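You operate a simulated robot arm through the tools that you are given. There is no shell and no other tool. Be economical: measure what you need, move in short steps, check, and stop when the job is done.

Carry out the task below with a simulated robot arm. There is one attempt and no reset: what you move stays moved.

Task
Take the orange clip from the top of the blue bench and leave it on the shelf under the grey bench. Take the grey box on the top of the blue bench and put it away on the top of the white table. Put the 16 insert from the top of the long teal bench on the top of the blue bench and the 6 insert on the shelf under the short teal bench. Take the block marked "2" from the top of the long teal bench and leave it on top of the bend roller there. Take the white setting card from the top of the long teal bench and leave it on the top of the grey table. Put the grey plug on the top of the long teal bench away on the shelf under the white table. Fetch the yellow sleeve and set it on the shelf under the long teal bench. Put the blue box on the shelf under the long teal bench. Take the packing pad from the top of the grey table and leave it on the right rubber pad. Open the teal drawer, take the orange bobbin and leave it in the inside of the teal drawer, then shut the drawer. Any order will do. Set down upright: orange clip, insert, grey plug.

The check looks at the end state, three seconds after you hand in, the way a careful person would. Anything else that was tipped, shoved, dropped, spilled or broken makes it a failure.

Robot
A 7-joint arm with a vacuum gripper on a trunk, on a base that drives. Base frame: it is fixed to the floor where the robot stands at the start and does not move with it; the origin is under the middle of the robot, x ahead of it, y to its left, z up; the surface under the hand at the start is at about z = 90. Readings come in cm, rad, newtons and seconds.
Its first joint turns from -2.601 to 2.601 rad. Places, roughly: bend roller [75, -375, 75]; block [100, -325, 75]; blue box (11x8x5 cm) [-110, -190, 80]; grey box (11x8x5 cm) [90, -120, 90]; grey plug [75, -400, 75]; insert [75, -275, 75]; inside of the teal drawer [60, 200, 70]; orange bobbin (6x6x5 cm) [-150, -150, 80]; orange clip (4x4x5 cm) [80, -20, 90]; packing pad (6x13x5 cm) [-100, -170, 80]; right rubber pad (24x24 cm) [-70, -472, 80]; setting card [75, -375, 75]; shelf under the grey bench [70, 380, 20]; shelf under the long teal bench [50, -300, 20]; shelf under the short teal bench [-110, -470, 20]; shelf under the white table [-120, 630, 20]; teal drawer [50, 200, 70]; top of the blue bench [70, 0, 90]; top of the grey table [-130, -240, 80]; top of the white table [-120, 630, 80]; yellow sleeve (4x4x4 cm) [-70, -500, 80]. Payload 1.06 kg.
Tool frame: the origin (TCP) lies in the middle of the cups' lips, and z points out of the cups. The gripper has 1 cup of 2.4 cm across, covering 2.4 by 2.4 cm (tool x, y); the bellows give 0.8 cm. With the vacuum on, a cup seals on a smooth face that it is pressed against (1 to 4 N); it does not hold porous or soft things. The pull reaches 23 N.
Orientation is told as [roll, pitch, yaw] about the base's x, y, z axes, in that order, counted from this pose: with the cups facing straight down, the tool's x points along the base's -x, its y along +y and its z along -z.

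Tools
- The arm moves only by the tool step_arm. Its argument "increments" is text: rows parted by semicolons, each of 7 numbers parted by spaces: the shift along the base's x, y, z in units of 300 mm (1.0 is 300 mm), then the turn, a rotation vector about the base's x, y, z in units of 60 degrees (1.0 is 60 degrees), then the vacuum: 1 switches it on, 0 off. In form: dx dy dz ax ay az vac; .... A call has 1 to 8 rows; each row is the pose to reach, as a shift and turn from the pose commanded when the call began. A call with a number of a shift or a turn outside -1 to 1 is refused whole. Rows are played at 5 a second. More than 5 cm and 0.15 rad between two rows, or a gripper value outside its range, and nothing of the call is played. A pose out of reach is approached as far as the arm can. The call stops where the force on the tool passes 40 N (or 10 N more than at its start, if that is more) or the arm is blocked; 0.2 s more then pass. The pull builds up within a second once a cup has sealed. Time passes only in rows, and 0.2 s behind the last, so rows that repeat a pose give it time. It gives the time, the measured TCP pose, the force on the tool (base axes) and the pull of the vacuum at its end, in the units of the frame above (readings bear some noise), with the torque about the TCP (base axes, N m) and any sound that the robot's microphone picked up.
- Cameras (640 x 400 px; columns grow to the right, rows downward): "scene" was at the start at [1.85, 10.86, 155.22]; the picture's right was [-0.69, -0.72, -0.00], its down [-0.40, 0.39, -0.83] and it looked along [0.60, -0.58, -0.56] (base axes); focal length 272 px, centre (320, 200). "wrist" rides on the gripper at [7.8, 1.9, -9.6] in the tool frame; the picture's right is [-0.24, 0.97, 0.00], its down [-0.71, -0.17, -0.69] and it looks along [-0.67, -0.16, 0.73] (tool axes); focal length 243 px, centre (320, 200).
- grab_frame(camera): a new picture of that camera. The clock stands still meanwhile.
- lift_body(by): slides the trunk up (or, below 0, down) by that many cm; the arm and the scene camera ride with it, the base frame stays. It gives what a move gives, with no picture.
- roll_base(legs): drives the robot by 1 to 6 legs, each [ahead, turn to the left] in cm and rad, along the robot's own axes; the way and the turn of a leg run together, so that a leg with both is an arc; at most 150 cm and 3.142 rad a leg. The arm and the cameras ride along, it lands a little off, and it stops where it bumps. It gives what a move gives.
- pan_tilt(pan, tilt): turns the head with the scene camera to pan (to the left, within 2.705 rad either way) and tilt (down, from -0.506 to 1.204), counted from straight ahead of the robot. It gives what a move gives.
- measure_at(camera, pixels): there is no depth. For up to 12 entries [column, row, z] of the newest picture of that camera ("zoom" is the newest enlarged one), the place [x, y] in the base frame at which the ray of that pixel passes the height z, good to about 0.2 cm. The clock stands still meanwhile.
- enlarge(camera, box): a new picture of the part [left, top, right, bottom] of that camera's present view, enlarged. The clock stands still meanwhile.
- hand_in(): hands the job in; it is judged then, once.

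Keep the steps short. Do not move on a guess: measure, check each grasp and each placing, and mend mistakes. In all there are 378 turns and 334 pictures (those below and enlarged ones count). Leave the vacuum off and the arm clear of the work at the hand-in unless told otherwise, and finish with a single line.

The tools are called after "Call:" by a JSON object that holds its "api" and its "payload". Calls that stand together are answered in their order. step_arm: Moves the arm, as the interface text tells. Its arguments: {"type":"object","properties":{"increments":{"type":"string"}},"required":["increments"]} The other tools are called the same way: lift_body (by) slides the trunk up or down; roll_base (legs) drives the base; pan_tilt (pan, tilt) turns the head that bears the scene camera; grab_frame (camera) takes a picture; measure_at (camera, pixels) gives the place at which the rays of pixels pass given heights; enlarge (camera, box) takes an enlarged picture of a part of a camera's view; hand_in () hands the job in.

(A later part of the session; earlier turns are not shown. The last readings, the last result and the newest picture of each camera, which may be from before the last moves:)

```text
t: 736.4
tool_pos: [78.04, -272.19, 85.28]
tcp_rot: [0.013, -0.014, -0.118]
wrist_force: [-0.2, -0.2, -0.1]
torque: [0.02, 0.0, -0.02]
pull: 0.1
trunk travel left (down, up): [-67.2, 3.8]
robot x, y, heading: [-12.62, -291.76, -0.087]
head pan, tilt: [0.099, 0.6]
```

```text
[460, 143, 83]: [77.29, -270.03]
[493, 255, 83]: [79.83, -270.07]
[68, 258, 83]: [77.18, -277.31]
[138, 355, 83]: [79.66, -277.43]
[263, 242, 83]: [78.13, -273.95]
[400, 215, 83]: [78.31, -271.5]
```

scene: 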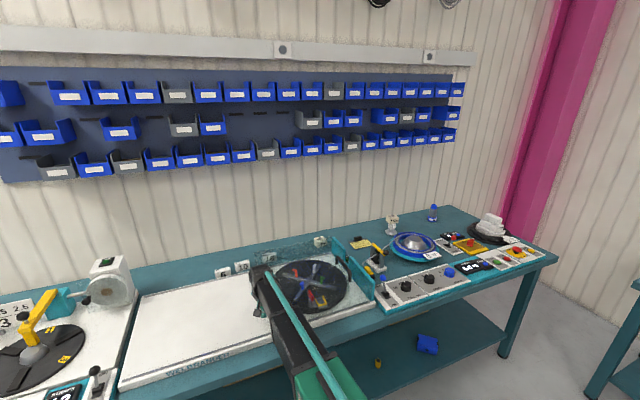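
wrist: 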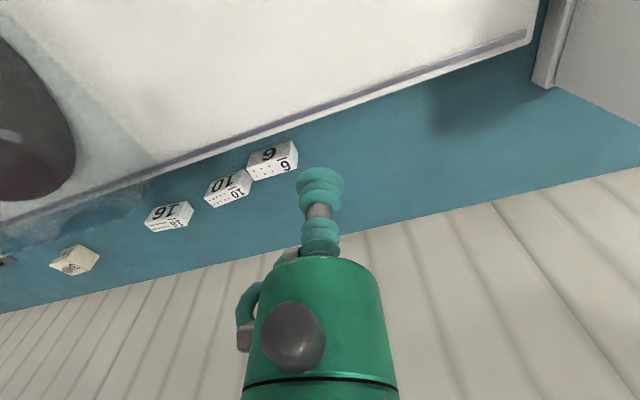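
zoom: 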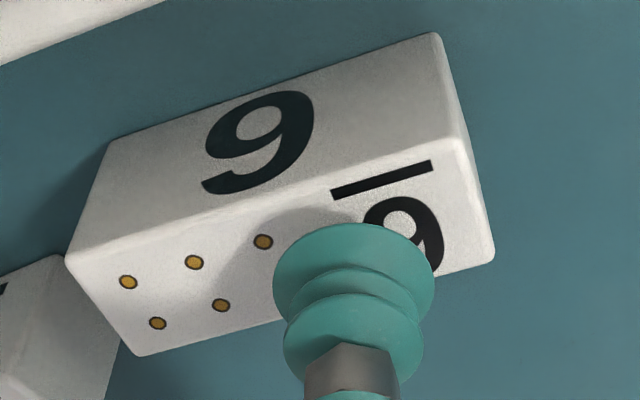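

Call:
{"api": "step_arm", "payload": {"increments": "-0.004 0.015 -0.02 0 0 0 1; -0.004 0.015 -0.045 0 0 0 1; -0.004 0.015 -0.06 0 0 0 1; -0.004 0.015 -0.068 0 0 0 1; -0.004 0.015 -0.072 0 0 0 1; -0.004 0.015 -0.072 0 0 0 1; -0.004 0.015 -0.072 0 0 0 1"}}

```text
t: 738.0
tool_pos: [77.65, -271.52, 83.13]
tcp_rot: [0.011, -0.016, -0.119]
wrist_force: [4.8, 2.0, 17.9]
torque: [-0.08, 0.06, 0.07]
pull: 22.8
trunk travel left (down, up): [-67.2, 3.8]
robot x, y, heading: [-12.23, -292.09, -0.086]
head pan, tilt: [0.099, 0.6]
```

Sealed. I lift straight up first and verify before going on.

Call:
{"api": "step_arm", "payload": {"increments": "0 0 0.04 0 0 0 1; 0 0 0.15 0 0 0 1; 0 0 0.3 0 0 0 1; 0 0 0.45 0 0 0 1; -0.05 0 0.58 0 0 0 1; -0.15 0 0.68 0 0 0 1; -0.28 0 0.75 0 0 0 1; -0.41 0 0.82 0 0 0 1"}}

Call:
{"api": "grab_frame", "payload": {"camera": "wrist"}}

```text
t: 739.8
tool_pos: [65.19, -271.76, 108.06]
tcp_rot: [0.012, -0.014, -0.116]
wrist_force: [-0.6, 0.3, -0.1]
torque: [0.01, 0.01, 0.01]
pull: 23.0
trunk travel left (down, up): [-67.2, 3.8]
robot x, y, heading: [-12.79, -292.05, -0.087]
head pan, tilt: [0.099, 0.6]
```

```text
85 pictures are left
```

wrist: 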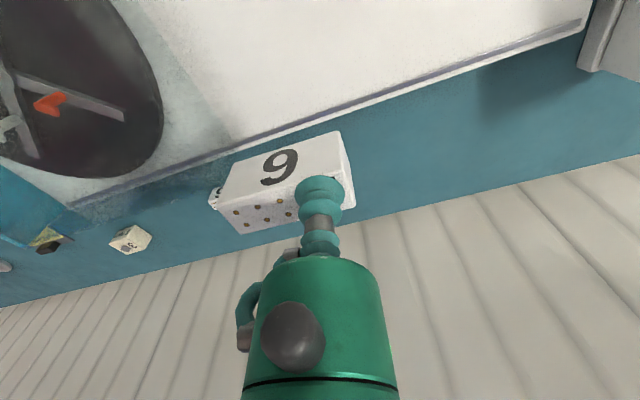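

Call:
{"api": "step_arm", "payload": {"increments": "-0.13 -0.03 0.05 0 0 0 1; -0.26 -0.06 0.1 0 0 0 1; -0.38 -0.1 0.12 0 0 0 1"}}

Call:
{"api": "roll_base", "payload": {"legs": [[-28, 0], [0, -1.485], [82, 0]]}}

Call:
{"api": "pan_tilt", "payload": {"pan": -0.35, "tilt": 0.55}}

Call:
{"api": "lift_body", "payload": {"by": -40}}

Call:
{"api": "grab_frame", "payload": {"camera": "scene"}}

```text
t: 740.6
tool_pos: [54.18, -274.69, 111.29]
tcp_rot: [0.012, -0.014, -0.117]
wrist_force: [-0.3, -0.2, -2.0]
torque: [0.01, 0.02, -0.01]
pull: 23.2
trunk travel left (down, up): [-67.2, 3.8]
robot x, y, heading: [-12.57, -292.3, -0.09]
head pan, tilt: [0.099, 0.6]
```

```text
t: 750.3
tool_pos: [-18.33, -438.9, 111.23]
tcp_rot: [0.01, -0.013, -1.611]
wrist_force: [-0.3, -0.9, -1.1]
torque: [0.02, -0.03, 0.0]
pull: 22.9
trunk travel left (down, up): [-67.2, 3.8]
robot x, y, heading: [-40.75, -373.78, -1.58]
head pan, tilt: [0.099, 0.6]
```

```text
t: 751.2
tool_pos: [-18.4, -438.85, 111.25]
tcp_rot: [0.009, -0.015, -1.611]
wrist_force: [1.2, 0.1, -1.7]
torque: [0.03, 0.03, -0.02]
pull: 23.1
trunk travel left (down, up): [-67.2, 3.8]
robot x, y, heading: [-40.76, -373.8, -1.58]
head pan, tilt: [-0.351, 0.55]
```

```text
t: 755.0
tool_pos: [-18.33, -438.92, 71.19]
tcp_rot: [0.01, -0.015, -1.611]
wrist_force: [0.2, 1.5, -0.9]
torque: [0.06, -0.04, -0.01]
pull: 22.9
trunk travel left (down, up): [-27.2, 43.8]
robot x, y, heading: [-40.87, -373.86, -1.583]
head pan, tilt: [-0.351, 0.55]
```

```text
84 pictures are left
```

scene: 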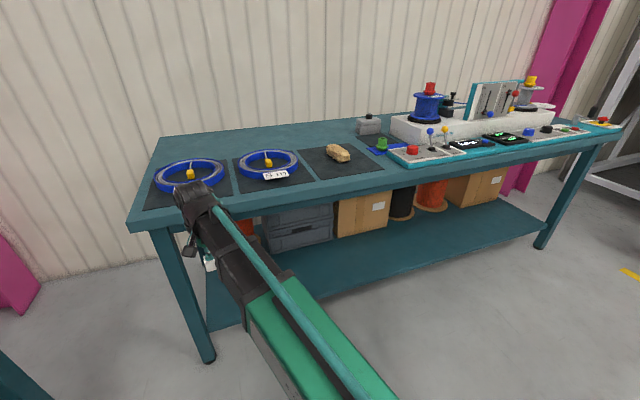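

Call:
{"api": "measure_at", "payload": {"camera": "scene", "pixels": [[320, 278, 20], [330, 294, 20], [400, 262, 20], [310, 245, 20], [360, 235, 20], [205, 355, 0], [545, 245, 0], [420, 230, 20]]}}

```text
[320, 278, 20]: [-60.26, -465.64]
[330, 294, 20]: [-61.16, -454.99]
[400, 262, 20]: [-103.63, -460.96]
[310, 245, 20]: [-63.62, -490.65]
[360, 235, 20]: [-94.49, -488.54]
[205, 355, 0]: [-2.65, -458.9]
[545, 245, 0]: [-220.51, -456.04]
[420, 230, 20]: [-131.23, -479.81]
```

Free shelf area at about (−75,−466). I lower fully, swing the arm to x≈−75 outside the bench, then drive in.

Call:
{"api": "lift_body", "payload": {"by": -27.2}}

Call:
{"api": "step_arm", "payload": {"increments": "-0.14 0.04 -0.03 0 0 0 1; -0.28 0.07 -0.06 0 0 0 1; -0.42 0.08 -0.1 0 0 0 1; -0.56 0.08 -0.15 0 0 0 1; -0.7 0.06 -0.2 0 0 0 1; -0.84 0.04 -0.25 0 0 0 1; -0.98 0.02 -0.3 0 0 0 1; -1 0 -0.43 0 0 0 1"}}

Call:
{"api": "step_arm", "payload": {"increments": "-0.14 0 -0.03 0 0 0 1; -0.28 0 -0.05 0 0 0 1; -0.42 0 -0.06 0 0 0 1; -0.56 0 -0.06 0 0 0 1; -0.7 0.02 -0.06 0 0 0 1; -0.84 0.04 -0.06 0 0 0 1; -0.9 0.04 -0.06 0 0 0 1"}}

```text
t: 757.8
tool_pos: [-18.34, -438.88, 44.06]
tcp_rot: [0.01, -0.014, -1.611]
wrist_force: [0.1, 0.7, -1.2]
torque: [0.0, -0.01, 0.01]
pull: 23.4
trunk travel left (down, up): [0.0, 71.0]
robot x, y, heading: [-40.97, -373.62, -1.577]
head pan, tilt: [-0.351, 0.55]
```

```text
t: 759.6
tool_pos: [-47.86, -438.88, 31.17]
tcp_rot: [0.011, -0.015, -1.609]
wrist_force: [-0.5, 0.3, -1.3]
torque: [0.03, 0.0, 0.01]
pull: 23.1
trunk travel left (down, up): [0.0, 71.0]
robot x, y, heading: [-40.88, -373.84, -1.582]
head pan, tilt: [-0.351, 0.55]
```

```text
t: 761.2
tool_pos: [-75.55, -437.63, 29.35]
tcp_rot: [0.012, -0.014, -1.611]
wrist_force: [0.0, 0.1, -0.7]
torque: [0.01, -0.03, 0.03]
pull: 23.2
trunk travel left (down, up): [0.0, 71.0]
robot x, y, heading: [-41.06, -373.23, -1.579]
head pan, tilt: [-0.351, 0.55]
```

Call:
{"api": "roll_base", "payload": {"legs": [[28, 0]]}}

Call:
{"api": "grab_frame", "payload": {"camera": "wrist"}}

Call:
{"api": "grab_frame", "payload": {"camera": "scene"}}

```text
t: 763.1
tool_pos: [-75.46, -465.23, 29.26]
tcp_rot: [0.014, -0.016, -1.605]
wrist_force: [-0.3, -0.2, 0.0]
torque: [-0.02, -0.01, 0.02]
pull: 22.7
trunk travel left (down, up): [0.0, 71.0]
robot x, y, heading: [-41.14, -401.28, -1.578]
head pan, tilt: [-0.351, 0.55]
```

```text
83 pictures are left
```

wrist: 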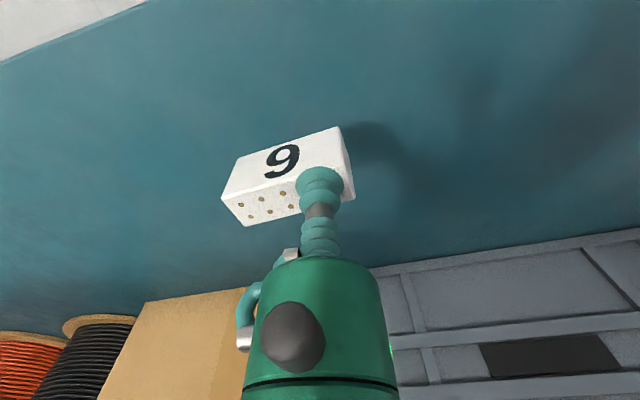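

```text
82 pictures are left
```

scene: 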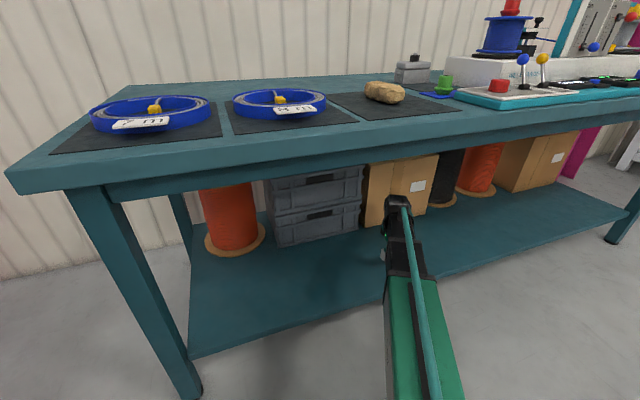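

Call:
{"api": "step_arm", "payload": {"increments": "0 0 -0.08 0 0 0 1; 0 0 -0.13 0 0 0 1; 0 0 -0.155 0 0 0 1; 0 0 -0.167 0 0 0 1; 0 0 -0.175 0 0 0 1; 0 0 -0.175 0 0 0 1"}}

```text
t: 764.5
tool_pos: [-75.58, -465.37, 24.11]
tcp_rot: [0.013, -0.013, -1.607]
wrist_force: [1.0, 0.6, -1.1]
torque: [-0.04, -0.03, 0.0]
pull: 22.9
trunk travel left (down, up): [0.0, 71.0]
robot x, y, heading: [-40.9, -400.86, -1.574]
head pan, tilt: [-0.351, 0.55]
```

Call:
{"api": "step_arm", "payload": {"increments": "0 0 -0.006 0 0 0 1; 0 0 -0.012 0 0 0 1; 0 0 -0.016 0 0 0 1; 0 0 -0.016 0 0 0 1"}}

```text
t: 765.5
tool_pos: [-75.35, -465.19, 23.65]
tcp_rot: [0.01, -0.016, -1.607]
wrist_force: [1.5, -3.0, 15.2]
torque: [0.01, 0.06, 0.07]
pull: 22.9
trunk travel left (down, up): [0.0, 71.0]
robot x, y, heading: [-41.11, -401.28, -1.58]
head pan, tilt: [-0.351, 0.55]
```

Set down. I release, rise, and check that it stands.

Call:
{"api": "step_arm", "payload": {"increments": "0 0 0.008 0 0 0 0; 0 0 0.008 0 0 0 0; 0 0 0.008 0 0 0 0; 0 0 0.04 0 0 0 0; 0 0 0.15 0 0 0 0; 0 0.1 0.18 0 0 0 0; 0 0.2 0.18 0 0 0 0"}}

Call:
{"api": "grab_frame", "payload": {"camera": "wrist"}}

Call:
{"api": "roll_base", "payload": {"legs": [[-35, 0]]}}

Call:
{"api": "lift_body", "payload": {"by": 40}}

Call:
{"api": "lift_body", "payload": {"by": 31}}

```text
t: 767.1
tool_pos: [-75.73, -459.26, 29.0]
tcp_rot: [0.013, -0.014, -1.609]
wrist_force: [0.1, -0.2, 0.0]
torque: [0.01, -0.02, -0.01]
pull: 0.1
trunk travel left (down, up): [0.0, 71.0]
robot x, y, heading: [-40.96, -400.8, -1.576]
head pan, tilt: [-0.351, 0.55]
```

```text
81 pictures are left
```

wrist: 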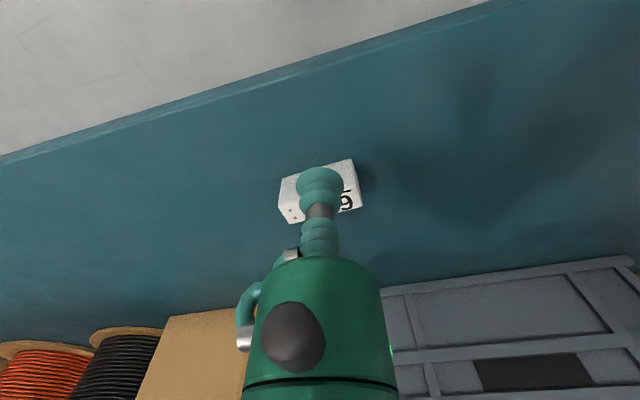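

```text
t: 769.4
tool_pos: [-75.59, -423.98, 29.03]
tcp_rot: [0.01, -0.014, -1.608]
wrist_force: [-0.2, 0.3, 0.2]
torque: [-0.03, 0.0, 0.01]
pull: 0.1
trunk travel left (down, up): [0.0, 71.0]
robot x, y, heading: [-40.42, -366.36, -1.583]
head pan, tilt: [-0.351, 0.55]
```

```text
t: 773.2
tool_pos: [-75.42, -424.0, 69.06]
tcp_rot: [0.013, -0.014, -1.607]
wrist_force: [0.1, -0.1, -0.1]
torque: [0.01, 0.0, -0.02]
pull: 0.0
trunk travel left (down, up): [-40.0, 31.0]
robot x, y, heading: [-41.22, -365.68, -1.581]
head pan, tilt: [-0.351, 0.55]
```

```text
t: 776.3
tool_pos: [-75.38, -424.22, 100.03]
tcp_rot: [0.012, -0.015, -1.608]
wrist_force: [-0.5, -0.2, 0.2]
torque: [0.02, 0.0, 0.01]
pull: 0.0
trunk travel left (down, up): [-71.0, 0.0]
robot x, y, heading: [-40.81, -365.7, -1.581]
head pan, tilt: [-0.351, 0.55]
```

Insert 6 stands on the shelf. Now insert 16: arm up and central, then back to y≈−292 facing the bench.

Call:
{"api": "step_arm", "payload": {"increments": "0.13 0 0.06 0 0 0 0; 0.26 0 0.12 0 0 0 0; 0.39 -0.02 0.18 0 0 0 0; 0.52 -0.05 0.24 0 0 0 0; 0.65 -0.08 0.3 0 0 0 0; 0.78 -0.1 0.36 0 0 0 0; 0.91 -0.12 0.42 0 0 0 0; 1 -0.14 0.5 0 0 0 0"}}

Call:
{"api": "roll_base", "payload": {"legs": [[-70, 0], [0, 1.58], [28, 0]]}}

Call:
{"api": "pan_tilt", "payload": {"pan": 0.1, "tilt": 0.7}}

Call:
{"api": "grab_frame", "payload": {"camera": "scene"}}

```text
t: 778.1
tool_pos: [-45.13, -428.08, 114.91]
tcp_rot: [0.012, -0.015, -1.611]
wrist_force: [0.2, 1.2, -0.1]
torque: [0.0, 0.02, 0.01]
pull: 0.2
trunk travel left (down, up): [-71.0, 0.0]
robot x, y, heading: [-40.72, -365.73, -1.583]
head pan, tilt: [-0.351, 0.55]
```

```text
t: 787.2
tool_pos: [51.39, -302.01, 114.89]
tcp_rot: [0.012, -0.015, -0.018]
wrist_force: [-0.2, -0.3, 0.8]
torque: [-0.02, -0.01, 0.01]
pull: 0.0
trunk travel left (down, up): [-71.0, 0.0]
robot x, y, heading: [-11.29, -299.03, 0.01]
head pan, tilt: [-0.351, 0.55]
```

```text
t: 788.1
tool_pos: [51.23, -302.17, 114.84]
tcp_rot: [0.012, -0.015, -0.018]
wrist_force: [0.0, 0.6, 0.2]
torque: [0.02, 0.01, -0.01]
pull: 0.0
trunk travel left (down, up): [-71.0, 0.0]
robot x, y, heading: [-10.98, -298.9, 0.009]
head pan, tilt: [0.099, 0.7]
```

```text
80 pictures are left
```

scene: 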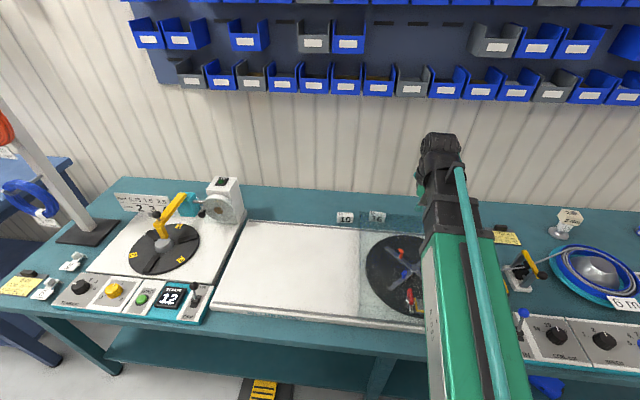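

Call:
{"api": "step_arm", "payload": {"increments": "0.086 0.09 -0.02 0 0 0 0; 0.17 0.18 -0.05 0 0 0 0; 0.26 0.27 -0.09 0 0 0 0; 0.35 0.36 -0.13 0 0 0 0; 0.44 0.45 -0.18 0 0 0 0; 0.53 0.52 -0.25 0 0 0 0; 0.62 0.58 -0.33 0 0 0 0; 0.69 0.62 -0.42 0 0 0 0"}}

Call:
{"api": "enlarge", "payload": {"camera": "wrist", "box": [160, 100, 320, 220]}}

Call:
{"api": "measure_at", "payload": {"camera": "zoom", "pixels": [[320, 200, 83]]}}

```text
t: 789.9
tool_pos: [72.01, -283.42, 102.23]
tcp_rot: [0.01, -0.013, -0.019]
wrist_force: [0.7, -0.7, 0.5]
torque: [-0.01, -0.01, -0.02]
pull: 0.0
trunk travel left (down, up): [-71.0, 0.0]
robot x, y, heading: [-11.36, -298.75, 0.01]
head pan, tilt: [0.099, 0.7]
```

```text
3.33 times, centred on (240, 160) of wrist
```

zoom: 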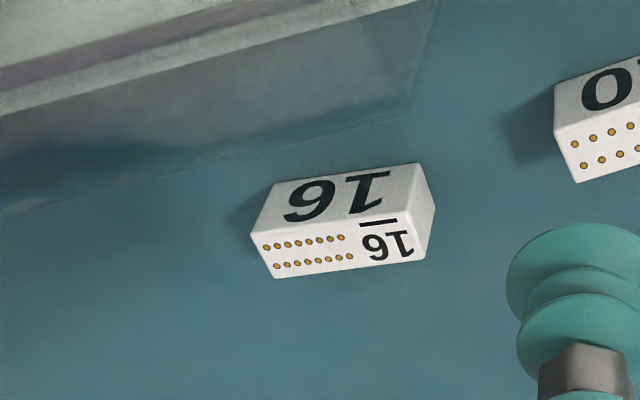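

```text
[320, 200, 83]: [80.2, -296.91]
```

Call:
{"api": "measure_at", "payload": {"camera": "zoom", "pixels": [[251, 235, 83], [415, 212, 83], [427, 257, 83], [275, 278, 83], [340, 237, 83], [349, 256, 83]]}}

```text
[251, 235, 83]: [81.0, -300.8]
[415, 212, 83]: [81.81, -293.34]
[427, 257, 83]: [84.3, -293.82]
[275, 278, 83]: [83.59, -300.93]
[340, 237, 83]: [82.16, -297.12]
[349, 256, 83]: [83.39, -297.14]
```

Call:
{"api": "step_arm", "payload": {"increments": "0.08 -0.1 0 0 0 0 0; 0.16 -0.2 -0.03 0 0 0 0; 0.25 -0.3 -0.07 0 0 0 0; 0.34 -0.39 -0.1 0 0 0 0; 0.345 -0.397 -0.24 0 0 0 0; 0.345 -0.397 -0.38 0 0 0 0; 0.345 -0.397 -0.5 0 0 0 0; 0.345 -0.397 -0.56 0 0 0 0"}}

Call:
{"api": "enlarge", "payload": {"camera": "wrist", "box": [220, 100, 400, 220]}}

Call:
{"api": "measure_at", "payload": {"camera": "zoom", "pixels": [[320, 200, 83]]}}

```text
t: 791.7
tool_pos: [82.39, -295.68, 85.56]
tcp_rot: [0.01, -0.014, -0.02]
wrist_force: [-1.5, 0.7, -0.7]
torque: [0.01, -0.03, -0.02]
pull: 0.0
trunk travel left (down, up): [-71.0, 0.0]
robot x, y, heading: [-11.04, -298.54, 0.009]
head pan, tilt: [0.099, 0.7]
```

```text
3.33 times, centred on (310, 160) of wrist
```

zoom: 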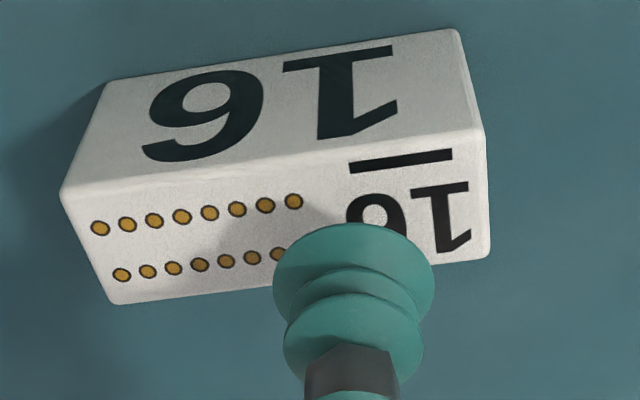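

```text
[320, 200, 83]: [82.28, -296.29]
```

I shift −0.5 cm in x and +0.5 cm in y, as for the other insert, and press.

Call:
{"api": "step_arm", "payload": {"increments": "-0.016 0.017 -0.02 0 0 0 1; -0.016 0.017 -0.045 0 0 0 1; -0.016 0.017 -0.063 0 0 0 1; -0.016 0.017 -0.075 0 0 0 1; -0.016 0.017 -0.082 0 0 0 1; -0.016 0.017 -0.082 0 0 0 1; -0.016 0.017 -0.082 0 0 0 1"}}

```text
t: 792.5
tool_pos: [81.75, -294.86, 84.59]
tcp_rot: [0.013, -0.015, -0.022]
wrist_force: [-2.4, -0.8, 17.9]
torque: [0.32, 1.53, 0.1]
pull: 0.1
trunk travel left (down, up): [-71.0, 0.0]
robot x, y, heading: [-11.25, -299.01, 0.006]
head pan, tilt: [0.099, 0.7]
stopped in row 3: the force on the tool passed its limit at 48 N (the readings are from after the stop); the commanded pose is now the measured one
```

The wrist camera touches the clear cover. I raise, and turn the tool 90° so the camera points away from it.

Call:
{"api": "step_arm", "payload": {"increments": "0 0 0.05 0 0 0 0; 0 0 0.15 0 0 0 0; 0 0 0.25 0 0 0.1 0; 0 0 0.3 0 0 0.24 0; 0 0 0.3 0 0 0.38 0; 0 0 0.3 0 0 0.52 0; 0 0 0.3 0 0 0.66 0; 0 0 0.3 0 0 0.8 0"}}

Call:
{"api": "step_arm", "payload": {"increments": "0 0 0 0 0 0.14 0; 0 0 0 0 0 0.28 0; 0 0 0 0 0 0.42 0; 0 0 0 0 0 0.56 0; 0 0 -0.12 0 0 0.7 0; 0 0 -0.24 0 0 0.7 0; 0 0 -0.27 0 0 0.7 0"}}

Call:
{"api": "enlarge", "payload": {"camera": "wrist", "box": [220, 100, 400, 220]}}

Call:
{"api": "enlarge", "payload": {"camera": "scene", "box": [330, 170, 490, 270]}}

```text
t: 794.3
tool_pos: [82.01, -294.92, 93.29]
tcp_rot: [0.013, -0.014, 0.818]
wrist_force: [0.8, 0.4, 0.5]
torque: [-0.02, 0.0, 0.0]
pull: 0.1
trunk travel left (down, up): [-71.0, 0.0]
robot x, y, heading: [-10.56, -299.01, 0.011]
head pan, tilt: [0.099, 0.7]
```

```text
t: 795.9
tool_pos: [82.11, -294.89, 85.03]
tcp_rot: [0.014, -0.016, 1.551]
wrist_force: [0.2, 0.1, 0.2]
torque: [0.02, 0.04, 0.01]
pull: 0.1
trunk travel left (down, up): [-71.0, 0.0]
robot x, y, heading: [-11.39, -299.02, 0.011]
head pan, tilt: [0.099, 0.7]
```

```text
3.33 times, centred on (310, 160) of wrist
```

zoom: 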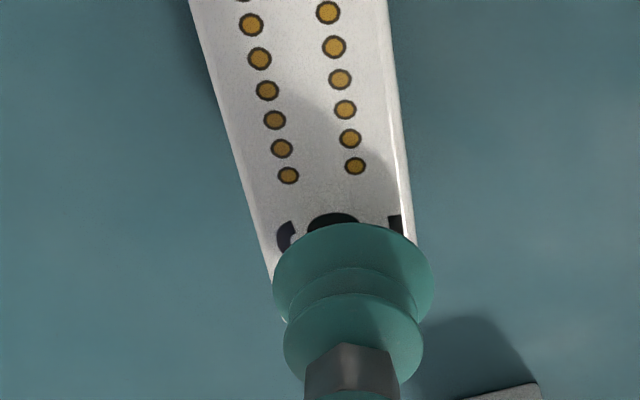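

```text
4.00 times, centred on (410, 220) of scene
```

zoom: 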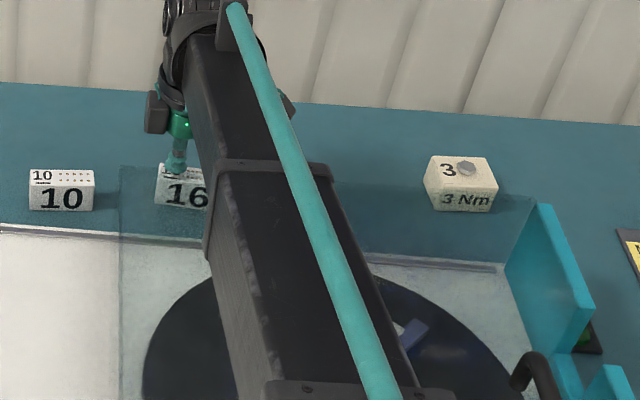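

Aligned across; I shift +0.55 cm along the insert away from the pins and press.

Call:
{"api": "step_arm", "payload": {"increments": "0.004 0.018 -0.02 0 0 0 1; 0.004 0.018 -0.04 0 0 0 1; 0.004 0.018 -0.055 0 0 0 1; 0.004 0.018 -0.063 0 0 0 1; 0.004 0.018 -0.068 0 0 0 1; 0.004 0.018 -0.068 0 0 0 1; 0.004 0.018 -0.068 0 0 0 1"}}

```text
t: 797.5
tool_pos: [82.13, -294.27, 83.34]
tcp_rot: [0.011, -0.017, 1.55]
wrist_force: [-2.6, 3.2, 16.3]
torque: [-0.19, -0.1, 0.0]
pull: 22.4
trunk travel left (down, up): [-71.0, 0.0]
robot x, y, heading: [-11.28, -298.81, 0.004]
head pan, tilt: [0.099, 0.7]
```

Sealed. I lift straight up and verify.

Call:
{"api": "step_arm", "payload": {"increments": "0 0 0.04 0 0 0 1; 0 0 0.15 0 0 0 1; 0 0 0.3 0 0 0 1; 0 0 0.45 0 0 0 1; -0.05 0 0.58 0 0 0 1; -0.15 0 0.68 0 0 0 1; -0.28 0 0.75 0 0 0 1; -0.41 0 0.82 0 0 0 1"}}

Call:
{"api": "grab_frame", "payload": {"camera": "wrist"}}

```text
t: 799.3
tool_pos: [69.7, -294.23, 108.22]
tcp_rot: [0.011, -0.015, 1.548]
wrist_force: [0.2, -0.8, -0.4]
torque: [-0.04, 0.03, -0.01]
pull: 23.0
trunk travel left (down, up): [-71.0, 0.0]
robot x, y, heading: [-11.25, -299.0, 0.012]
head pan, tilt: [0.099, 0.7]
```

```text
75 pictures are left
```

wrist: 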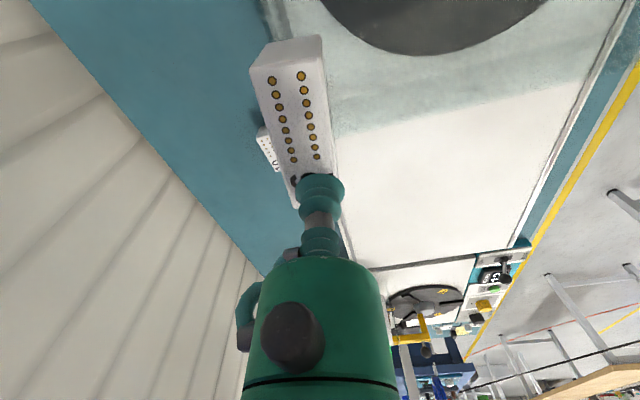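

Held. I retract, drive north to the blue bench (y≈−8) and face it.

Call:
{"api": "step_arm", "payload": {"increments": "-0.13 0 0.05 0 0 0 1; -0.26 0 0.1 0 0 0 1; -0.39 0 0.15 0 0 0 1; -0.45 0 0.18 0 0 0 1"}}

Call:
{"api": "roll_base", "payload": {"legs": [[-25, 0], [0, 1.56], [150, 0], [140, 0], [0, -1.57], [33, 0]]}}

Call:
{"api": "pan_tilt", "payload": {"pan": -0.2, "tilt": 0.75}}

Call:
{"api": "grab_frame", "payload": {"camera": "scene"}}

```text
t: 800.3
tool_pos: [56.07, -294.49, 113.42]
tcp_rot: [0.012, -0.015, 1.552]
wrist_force: [-0.8, 0.2, -1.4]
torque: [0.05, 0.01, -0.02]
pull: 23.2
trunk travel left (down, up): [-71.0, 0.0]
robot x, y, heading: [-11.2, -298.88, 0.008]
head pan, tilt: [0.099, 0.7]
```

```text
t: 825.2
tool_pos: [56.03, 2.71, 113.28]
tcp_rot: [0.013, -0.015, 1.586]
wrist_force: [0.5, 0.2, 0.8]
torque: [0.0, 0.02, -0.03]
pull: 0.0
trunk travel left (down, up): [-71.0, 0.0]
robot x, y, heading: [-10.96, -4.1, 0.044]
head pan, tilt: [0.099, 0.7]
```

```text
t: 826.0
tool_pos: [55.94, 2.81, 113.24]
tcp_rot: [0.012, -0.015, 1.587]
wrist_force: [-0.1, 0.0, 0.4]
torque: [0.04, -0.01, -0.03]
pull: 0.1
trunk travel left (down, up): [-71.0, 0.0]
robot x, y, heading: [-11.2, -4.29, 0.044]
head pan, tilt: [-0.201, 0.75]
```

```text
74 pictures are left
```

scene: 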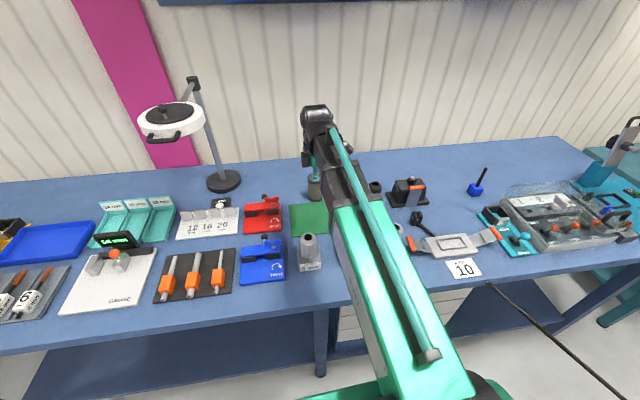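

The vacuum reads 0 – the insert was lost on the way. I search the aisle behind me.

Call:
{"api": "pan_tilt", "payload": {"pan": -1.7, "tilt": 0.6}}

Call:
{"api": "grab_frame", "payload": {"camera": "scene"}}

Call:
{"api": "pan_tilt", "payload": {"pan": 1.5, "tilt": 0.8}}

Call:
{"api": "grab_frame", "payload": {"camera": "scene"}}

```text
t: 827.6
tool_pos: [55.9, 2.68, 113.27]
tcp_rot: [0.012, -0.017, 1.586]
wrist_force: [-0.2, -0.7, 0.0]
torque: [-0.04, -0.01, -0.03]
pull: 0.1
trunk travel left (down, up): [-71.0, 0.0]
robot x, y, heading: [-10.8, -4.2, 0.043]
head pan, tilt: [-1.7, 0.6]
```

```text
73 pictures are left
```

scene: 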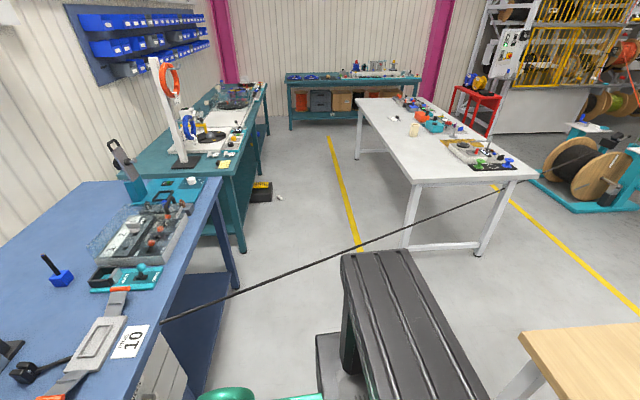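

```text
t: 830.4
tool_pos: [55.96, 2.68, 113.39]
tcp_rot: [0.012, -0.014, 1.588]
wrist_force: [0.4, -1.1, -0.1]
torque: [0.0, -0.01, 0.03]
pull: 0.1
trunk travel left (down, up): [-71.0, 0.0]
robot x, y, heading: [-11.27, -4.02, 0.046]
head pan, tilt: [1.499, 0.799]
```

```text
72 pictures are left
```

scene: 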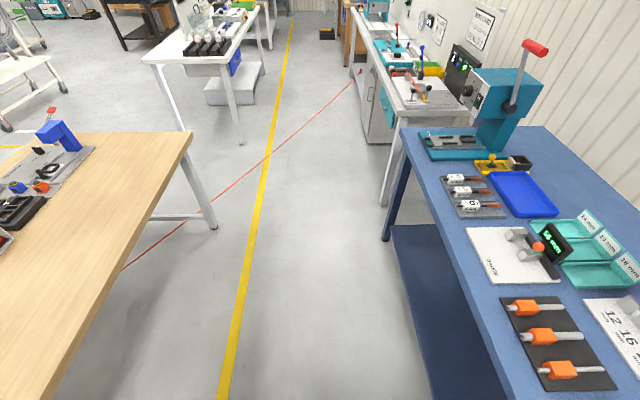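

I see a small white object on the floor near (278,198) in the rear view. I zoom in.

Call:
{"api": "pan_tilt", "payload": {"pan": -1.6, "tilt": 0.45}}

Call:
{"api": "enlarge", "payload": {"camera": "scene", "box": [240, 190, 360, 265]}}

```text
t: 833.0
tool_pos: [56.1, 2.69, 113.35]
tcp_rot: [0.012, -0.014, 1.588]
wrist_force: [0.2, -0.4, -0.5]
torque: [0.02, -0.02, -0.02]
pull: 0.1
trunk travel left (down, up): [-71.0, 0.0]
robot x, y, heading: [-10.86, -4.42, 0.041]
head pan, tilt: [-1.6, 0.45]
```

```text
5.33 times, centred on (300, 228) of scene
```

zoom: 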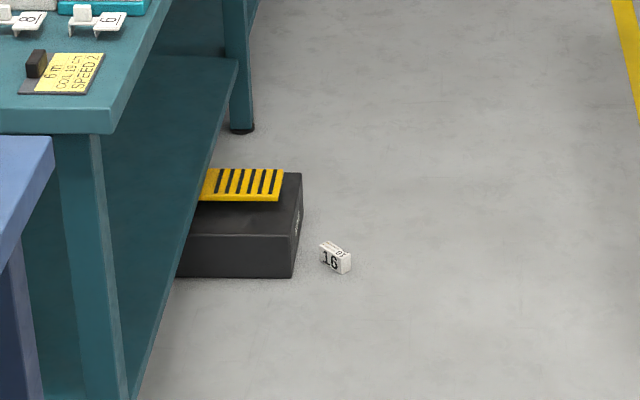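

It lies on the floor, apparently upright, beside the black box. I measure it.

Call:
{"api": "measure_at", "payload": {"camera": "zoom", "pixels": [[335, 272, 0], [336, 248, 4], [345, 255, 4], [322, 244, 4], [300, 270, 0], [295, 275, 0]]}}

```text
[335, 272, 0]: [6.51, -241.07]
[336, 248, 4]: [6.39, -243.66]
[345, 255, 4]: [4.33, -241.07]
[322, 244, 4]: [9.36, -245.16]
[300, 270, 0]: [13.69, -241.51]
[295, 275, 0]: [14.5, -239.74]
```

Call:
{"api": "roll_base", "payload": {"legs": [[-22, 0], [0, -1.615], [150, 0], [26, 0]]}}

Call:
{"api": "lift_body", "payload": {"by": -40}}

Call:
{"api": "lift_body", "payload": {"by": -31}}

Call:
{"api": "pan_tilt", "payload": {"pan": 0.5, "tilt": 0.8}}

Call:
{"api": "grab_frame", "payload": {"camera": "scene"}}

```text
t: 847.1
tool_pos: [-24.81, -249.43, 113.24]
tcp_rot: [0.015, -0.018, -0.008]
wrist_force: [-0.3, 0.5, -0.3]
torque: [0.01, -0.01, 0.0]
pull: 0.0
trunk travel left (down, up): [-71.0, 0.0]
robot x, y, heading: [-30.04, -181.92, -1.547]
head pan, tilt: [-1.6, 0.45]
```

```text
t: 851.0
tool_pos: [-24.72, -249.19, 73.34]
tcp_rot: [0.013, -0.016, -0.006]
wrist_force: [0.0, -0.3, -0.7]
torque: [0.02, -0.03, 0.0]
pull: 0.1
trunk travel left (down, up): [-31.0, 40.0]
robot x, y, heading: [-29.7, -182.03, -1.55]
head pan, tilt: [-1.6, 0.45]
```

```text
t: 854.1
tool_pos: [-24.7, -249.3, 42.3]
tcp_rot: [0.012, -0.015, -0.006]
wrist_force: [-0.2, 0.5, 0.7]
torque: [-0.02, 0.0, 0.01]
pull: 0.1
trunk travel left (down, up): [0.0, 71.0]
robot x, y, heading: [-30.0, -182.15, -1.546]
head pan, tilt: [-1.6, 0.45]
```

```text
t: 856.1
tool_pos: [-24.77, -249.29, 42.32]
tcp_rot: [0.014, -0.015, -0.006]
wrist_force: [-0.1, -0.4, 0.0]
torque: [-0.02, 0.02, 0.02]
pull: 0.1
trunk travel left (down, up): [0.0, 71.0]
robot x, y, heading: [-29.89, -182.02, -1.552]
head pan, tilt: [0.499, 0.799]
```

```text
70 pictures are left
```

scene: 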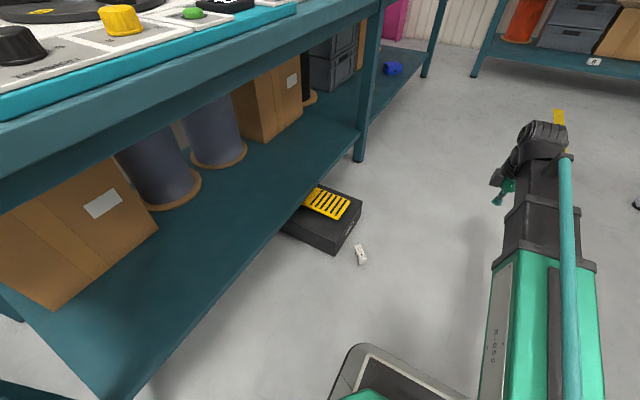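

Call:
{"api": "enlarge", "payload": {"camera": "scene", "box": [330, 230, 394, 275]}}

Call:
{"api": "measure_at", "payload": {"camera": "zoom", "pixels": [[310, 205, 4], [310, 160, 4], [310, 270, 4], [270, 205, 4], [350, 205, 4]]}}

```text
8.89 times, centred on (362, 252) of scene
```

zoom: 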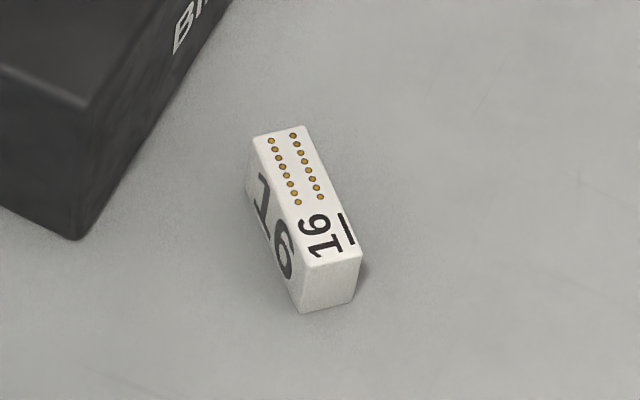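

```text
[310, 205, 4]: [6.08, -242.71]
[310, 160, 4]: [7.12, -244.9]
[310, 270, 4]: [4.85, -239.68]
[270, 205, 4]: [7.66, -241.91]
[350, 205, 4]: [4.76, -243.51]
```

Call:
{"api": "measure_at", "payload": {"camera": "zoom", "pixels": [[255, 135, 3.8], [307, 127, 3.8], [362, 250, 3.8], [304, 268, 3.8], [328, 232, 3.8]]}}

```text
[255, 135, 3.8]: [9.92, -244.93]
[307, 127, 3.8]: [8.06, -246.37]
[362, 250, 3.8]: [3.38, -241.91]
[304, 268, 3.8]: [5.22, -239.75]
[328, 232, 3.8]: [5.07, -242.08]
```

Upright on the floor, label centre at (5.6,−242.1). I move above it.

Call:
{"api": "step_arm", "payload": {"increments": "0.14 0.03 0 0 0 0 0; 0.28 0.06 0 0 0 0 0; 0.42 0.1 0 0 0 0 0; 0.56 0.14 0 0 0 0 0; 0.7 0.18 0 0 0 0 0; 0.84 0.21 0 0 0 0 0; 0.97 0.24 -0.03 0 0 0 0; 1 0.24 -0.15 0 0 0 0"}}

Call:
{"api": "step_arm", "payload": {"increments": "0 0 -0.15 0 0 0 0; 0 0 -0.3 0 0 0 0; 0 0 -0.45 0 0 0 0; 0 0 -0.6 0 0 0 0; 0 0 -0.75 0 0 0 0; 0 0 -0.88 0 0 0 0; 0 0 -0.98 0 0 0 0; 0 0 -0.98 0 0 0 0"}}

Call:
{"api": "enlarge", "payload": {"camera": "wrist", "box": [220, 100, 400, 220]}}

```text
t: 857.9
tool_pos: [5.06, -242.29, 37.98]
tcp_rot: [0.011, -0.014, -0.009]
wrist_force: [0.7, 0.6, 0.2]
torque: [0.0, -0.03, -0.03]
pull: 0.0
trunk travel left (down, up): [0.0, 71.0]
robot x, y, heading: [-30.13, -182.15, -1.547]
head pan, tilt: [0.499, 0.799]
```

```text
t: 859.7
tool_pos: [5.16, -242.1, 8.46]
tcp_rot: [0.012, -0.015, -0.007]
wrist_force: [-0.1, -0.2, 1.0]
torque: [-0.02, 0.0, -0.02]
pull: 0.1
trunk travel left (down, up): [0.0, 71.0]
robot x, y, heading: [-30.11, -182.03, -1.552]
head pan, tilt: [0.499, 0.799]
```

```text
3.33 times, centred on (310, 160) of wrist
```

zoom: 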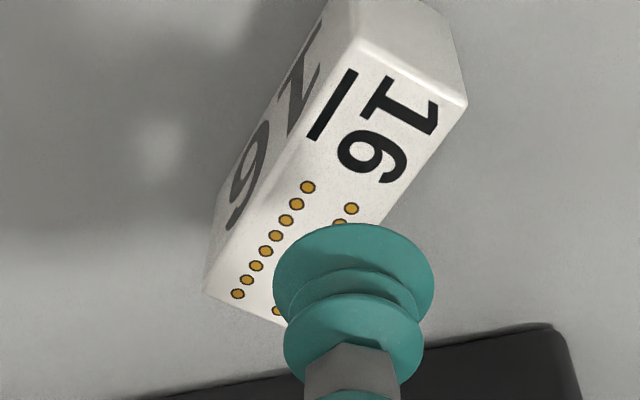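

Call:
{"api": "measure_at", "payload": {"camera": "zoom", "pixels": [[358, 45, 3.8], [467, 105, 3.8], [205, 290, 3.8], [308, 187, 3.8], [352, 208, 3.8], [370, 130, 3.8]]}}

```text
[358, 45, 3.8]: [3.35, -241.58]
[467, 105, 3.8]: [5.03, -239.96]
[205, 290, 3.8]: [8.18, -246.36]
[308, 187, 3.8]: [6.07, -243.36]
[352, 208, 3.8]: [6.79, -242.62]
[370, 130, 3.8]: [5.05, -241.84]
```

I centre on the label and press down.

Call:
{"api": "step_arm", "payload": {"increments": "-0.01 0.006 -0.06 0 0 0 0; -0.01 0.006 -0.11 0 0 0 1; -0.01 0.006 -0.135 0 0 0 1; -0.01 0.006 -0.147 0 0 0 1; -0.01 0.006 -0.155 0 0 0 1; -0.01 0.006 -0.16 0 0 0 1; -0.01 0.006 -0.16 0 0 0 1; -0.01 0.006 -0.16 0 0 0 1"}}

```text
t: 861.5
tool_pos: [4.91, -242.05, 3.76]
tcp_rot: [0.012, -0.017, -0.007]
wrist_force: [0.3, -1.1, 2.9]
torque: [0.05, 0.01, 0.0]
pull: 0.0
trunk travel left (down, up): [0.0, 71.0]
robot x, y, heading: [-30.27, -181.96, -1.55]
head pan, tilt: [0.499, 0.799]
```

Call:
{"api": "enlarge", "payload": {"camera": "wrist", "box": [220, 100, 400, 220]}}

```text
3.33 times, centred on (310, 160) of wrist
```

zoom: 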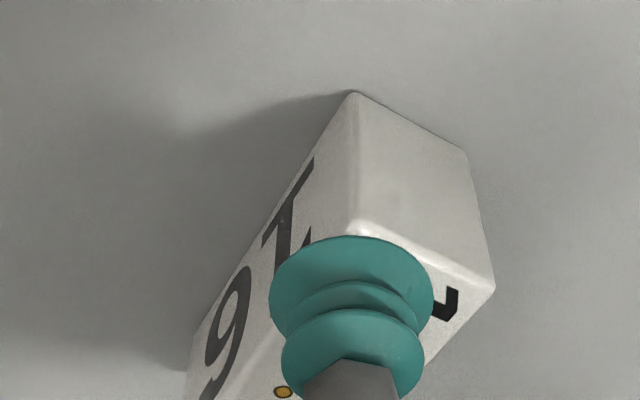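

The cup is too near the front corner; I lift, shift +0.5 cm in x, and press again.

Call:
{"api": "step_arm", "payload": {"increments": "0 0 0.03 0 0 0 0; 0.017 0.003 0.03 0 0 0 0; 0.017 0.003 0.012 0 0 0 1; 0.017 0.003 0.004 0 0 0 1; 0.017 0.003 -0.003 0 0 0 1; 0.017 0.003 -0.006 0 0 0 1; 0.017 0.003 -0.006 0 0 0 1; 0.017 0.003 -0.006 0 0 0 1"}}

```text
t: 863.3
tool_pos: [5.4, -241.88, 3.44]
tcp_rot: [0.01, -0.015, -0.006]
wrist_force: [2.6, -3.7, 12.8]
torque: [-0.06, 0.15, 0.01]
pull: 23.0
trunk travel left (down, up): [0.0, 71.0]
robot x, y, heading: [-30.02, -182.28, -1.548]
head pan, tilt: [0.499, 0.799]
```

Sealed. I lift and raise the trunk, checking the pull.

Call:
{"api": "step_arm", "payload": {"increments": "0 0 0.05 0 0 0 1; 0 0 0.2 0 0 0 1; 0 0 0.35 0 0 0 1; 0 0 0.5 0 0 0 1; -0.05 0 0.64 0 0 0 1; -0.15 -0.02 0.75 0 0 0 1; -0.28 -0.04 0.82 0 0 0 1; -0.4 -0.05 0.88 0 0 0 1"}}

Call:
{"api": "lift_body", "payload": {"by": 40}}

Call:
{"api": "lift_body", "payload": {"by": 31}}

Call:
{"api": "grab_frame", "payload": {"camera": "wrist"}}

```text
t: 865.1
tool_pos: [-6.46, -243.46, 30.0]
tcp_rot: [0.01, -0.016, -0.007]
wrist_force: [-0.1, -0.2, -0.7]
torque: [0.02, 0.01, -0.02]
pull: 22.8
trunk travel left (down, up): [0.0, 71.0]
robot x, y, heading: [-29.78, -182.09, -1.552]
head pan, tilt: [0.499, 0.799]
```

```text
t: 868.9
tool_pos: [-6.4, -243.28, 69.89]
tcp_rot: [0.012, -0.015, -0.006]
wrist_force: [0.3, 0.4, -0.8]
torque: [0.02, 0.04, -0.01]
pull: 23.4
trunk travel left (down, up): [-40.0, 31.0]
robot x, y, heading: [-29.99, -182.13, -1.55]
head pan, tilt: [0.499, 0.799]
```

```text
t: 872.0
tool_pos: [-6.35, -243.44, 100.92]
tcp_rot: [0.013, -0.016, -0.009]
wrist_force: [0.0, -0.7, -1.0]
torque: [0.02, 0.03, 0.04]
pull: 22.5
trunk travel left (down, up): [-71.0, 0.0]
robot x, y, heading: [-29.61, -182.25, -1.548]
head pan, tilt: [0.499, 0.799]
```

```text
66 pictures are left
```

wrist: 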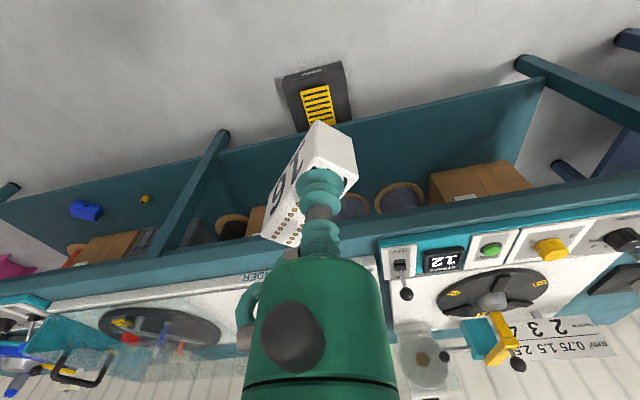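

Held well. I back up along the aisle first and check the grip.

Call:
{"api": "step_arm", "payload": {"increments": "-0.08 0.05 0.1 0 0 0 1; -0.18 0.1 0.2 0 0 0 1; -0.3 0.12 0.3 0 0 0 1; -0.42 0.14 0.38 0 0 0 1"}}

Call:
{"api": "roll_base", "payload": {"legs": [[-120, 0], [-58, 0]]}}

Call:
{"api": "roll_base", "payload": {"legs": [[0, 0.5]]}}

Call:
{"api": "roll_base", "payload": {"legs": [[0, 0.55]]}}

```text
t: 873.0
tool_pos: [-18.71, -239.26, 112.36]
tcp_rot: [0.012, -0.015, -0.007]
wrist_force: [-0.4, -0.3, -1.5]
torque: [-0.05, -0.01, 0.04]
pull: 23.0
trunk travel left (down, up): [-71.0, 0.0]
robot x, y, heading: [-29.88, -181.87, -1.543]
head pan, tilt: [0.499, 0.799]
```

```text
t: 882.0
tool_pos: [-21.01, -61.02, 112.05]
tcp_rot: [0.012, -0.017, -0.054]
wrist_force: [-0.1, -0.3, 0.0]
torque: [-0.01, 0.0, -0.04]
pull: 23.0
trunk travel left (down, up): [-71.0, 0.0]
robot x, y, heading: [-29.42, -3.2, -1.586]
head pan, tilt: [0.499, 0.799]
```

```text
t: 883.8
tool_pos: [6.3, -49.28, 112.18]
tcp_rot: [0.011, -0.016, 0.463]
wrist_force: [-0.1, -0.4, -0.1]
torque: [0.0, 0.02, 0.02]
pull: 22.9
trunk travel left (down, up): [-71.0, 0.0]
robot x, y, heading: [-29.57, -3.6, -1.078]
head pan, tilt: [0.499, 0.799]
```

```text
t: 885.8
tool_pos: [25.18, -22.96, 112.26]
tcp_rot: [0.012, -0.016, 1.022]
wrist_force: [0.1, 0.3, -1.2]
torque: [-0.03, 0.0, -0.02]
pull: 22.9
trunk travel left (down, up): [-71.0, 0.0]
robot x, y, heading: [-29.6, -3.3, -0.516]
head pan, tilt: [0.499, 0.799]
```

Call:
{"api": "roll_base", "payload": {"legs": [[0, 0.5]]}}

Call:
{"api": "roll_base", "payload": {"legs": [[26, 0]]}}

Call:
{"api": "pan_tilt", "payload": {"pan": -0.2, "tilt": 0.75}}

Call:
{"api": "grab_frame", "payload": {"camera": "scene"}}

```text
t: 887.6
tool_pos: [27.91, 5.46, 112.15]
tcp_rot: [0.013, -0.016, 1.519]
wrist_force: [0.7, -0.5, -0.5]
torque: [-0.03, -0.01, -0.01]
pull: 22.9
trunk travel left (down, up): [-71.0, 0.0]
robot x, y, heading: [-29.47, -3.5, -0.024]
head pan, tilt: [0.499, 0.799]
```

```text
t: 889.5
tool_pos: [53.54, 5.11, 112.11]
tcp_rot: [0.014, -0.015, 1.52]
wrist_force: [0.4, 0.3, -1.2]
torque: [-0.04, 0.0, -0.01]
pull: 22.4
trunk travel left (down, up): [-71.0, 0.0]
robot x, y, heading: [-4.35, -3.78, -0.023]
head pan, tilt: [0.499, 0.799]
```

```text
t: 890.5
tool_pos: [53.4, 5.02, 112.2]
tcp_rot: [0.011, -0.015, 1.519]
wrist_force: [-0.7, 0.1, -1.1]
torque: [-0.03, 0.02, 0.0]
pull: 22.6
trunk travel left (down, up): [-71.0, 0.0]
robot x, y, heading: [-4.24, -4.05, -0.022]
head pan, tilt: [-0.201, 0.75]
```

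```text
65 pictures are left
```

scene: 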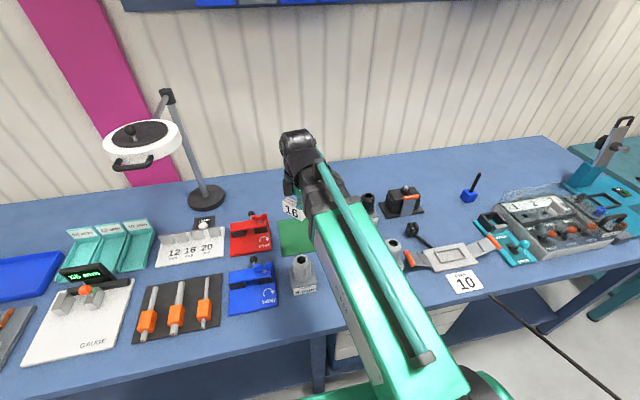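

Held ("16" visible). I carry it over the free rear area (86,−17).

Call:
{"api": "step_arm", "payload": {"increments": "0.1 -0.1 0 0 0 0 1; 0.2 -0.2 0 0 0 0 1; 0.3 -0.3 0 0 0 0 1; 0.4 -0.4 0 0 0 0 1; 0.5 -0.5 -0.02 0 0 0 1; 0.61 -0.6 -0.05 0 0 0 1; 0.73 -0.68 -0.1 0 0 0 1; 0.86 -0.72 -0.16 0 0 0 1"}}

Call:
{"api": "step_arm", "payload": {"increments": "0.1 -0.02 -0.06 0 0 0 1; 0.22 -0.02 -0.12 0 0 0 1; 0.22 -0.02 -0.26 0 0 0 1; 0.22 -0.02 -0.36 0 0 0 1"}}

Call:
{"api": "grab_frame", "payload": {"camera": "wrist"}}

Call:
{"api": "enlarge", "payload": {"camera": "scene", "box": [260, 130, 420, 230]}}

```text
t: 892.3
tool_pos: [79.3, -17.19, 107.34]
tcp_rot: [0.013, -0.016, 1.52]
wrist_force: [-0.5, -0.2, -0.9]
torque: [0.03, 0.01, -0.03]
pull: 22.8
trunk travel left (down, up): [-71.0, 0.0]
robot x, y, heading: [-4.17, -3.93, -0.021]
head pan, tilt: [-0.201, 0.75]
```

```text
t: 893.3
tool_pos: [85.75, -17.18, 96.16]
tcp_rot: [0.012, -0.015, 1.52]
wrist_force: [-0.5, -1.2, -0.9]
torque: [0.01, 0.02, 0.02]
pull: 21.9
trunk travel left (down, up): [-71.0, 0.0]
robot x, y, heading: [-4.35, -3.94, -0.02]
head pan, tilt: [-0.201, 0.75]
```

```text
64 pictures are left
```

wrist: 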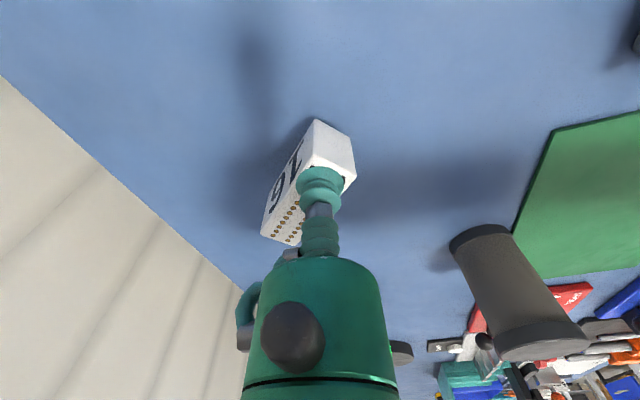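

```text
4.00 times, centred on (340, 180) of scene
```

zoom: 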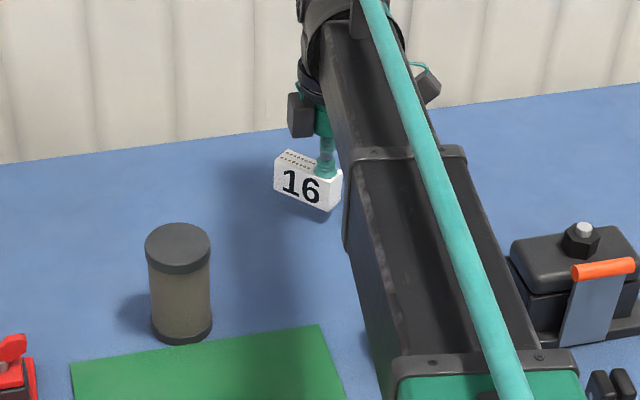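

Call:
{"api": "step_arm", "payload": {"increments": "0 0 -0.04 0 0 0 1; 0 0 -0.065 0 0 0 1; 0 0 -0.08 0 0 0 1; 0 0 -0.09 0 0 0 1; 0 0 -0.09 0 0 0 1"}}

```text
t: 894.5
tool_pos: [85.81, -17.01, 93.89]
tcp_rot: [0.012, -0.016, 1.519]
wrist_force: [-0.6, 2.2, 10.3]
torque: [-0.07, -0.06, 0.0]
pull: 22.7
trunk travel left (down, up): [-71.0, 0.0]
robot x, y, heading: [-3.96, -3.61, -0.022]
head pan, tilt: [-0.201, 0.75]
```

Contact. Release, wait, rise and check.

Call:
{"api": "step_arm", "payload": {"increments": "0 0 0.004 0 0 0 0; 0 0 0.004 0 0 0 0; 0 0 0.004 0 0 0 0; 0 0 0.03 0 0 0 0; 0 0 0.15 0 0 0 0; 0 0 0.3 0 0 0 0; -0.05 0 0.43 0 0 0 0; -0.15 0 0.52 0 0 0 0"}}

Call:
{"api": "enlarge", "payload": {"camera": "scene", "box": [260, 130, 420, 230]}}

```text
t: 896.3
tool_pos: [81.31, -17.35, 109.8]
tcp_rot: [0.013, -0.016, 1.521]
wrist_force: [-0.4, 0.2, 0.2]
torque: [0.02, 0.01, -0.04]
pull: 0.0
trunk travel left (down, up): [-71.0, 0.0]
robot x, y, heading: [-4.08, -3.83, -0.018]
head pan, tilt: [-0.201, 0.75]
```

```text
4.00 times, centred on (340, 180) of scene
```

zoom: 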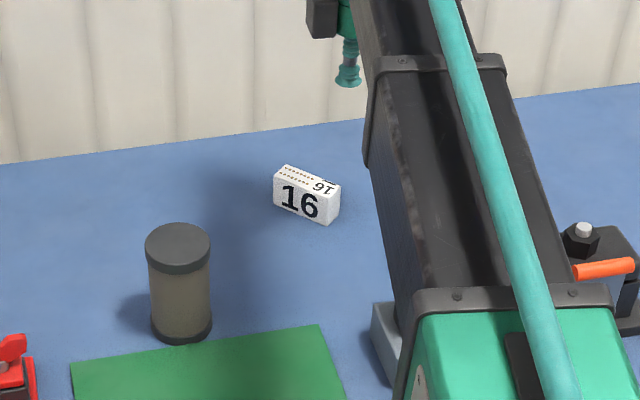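

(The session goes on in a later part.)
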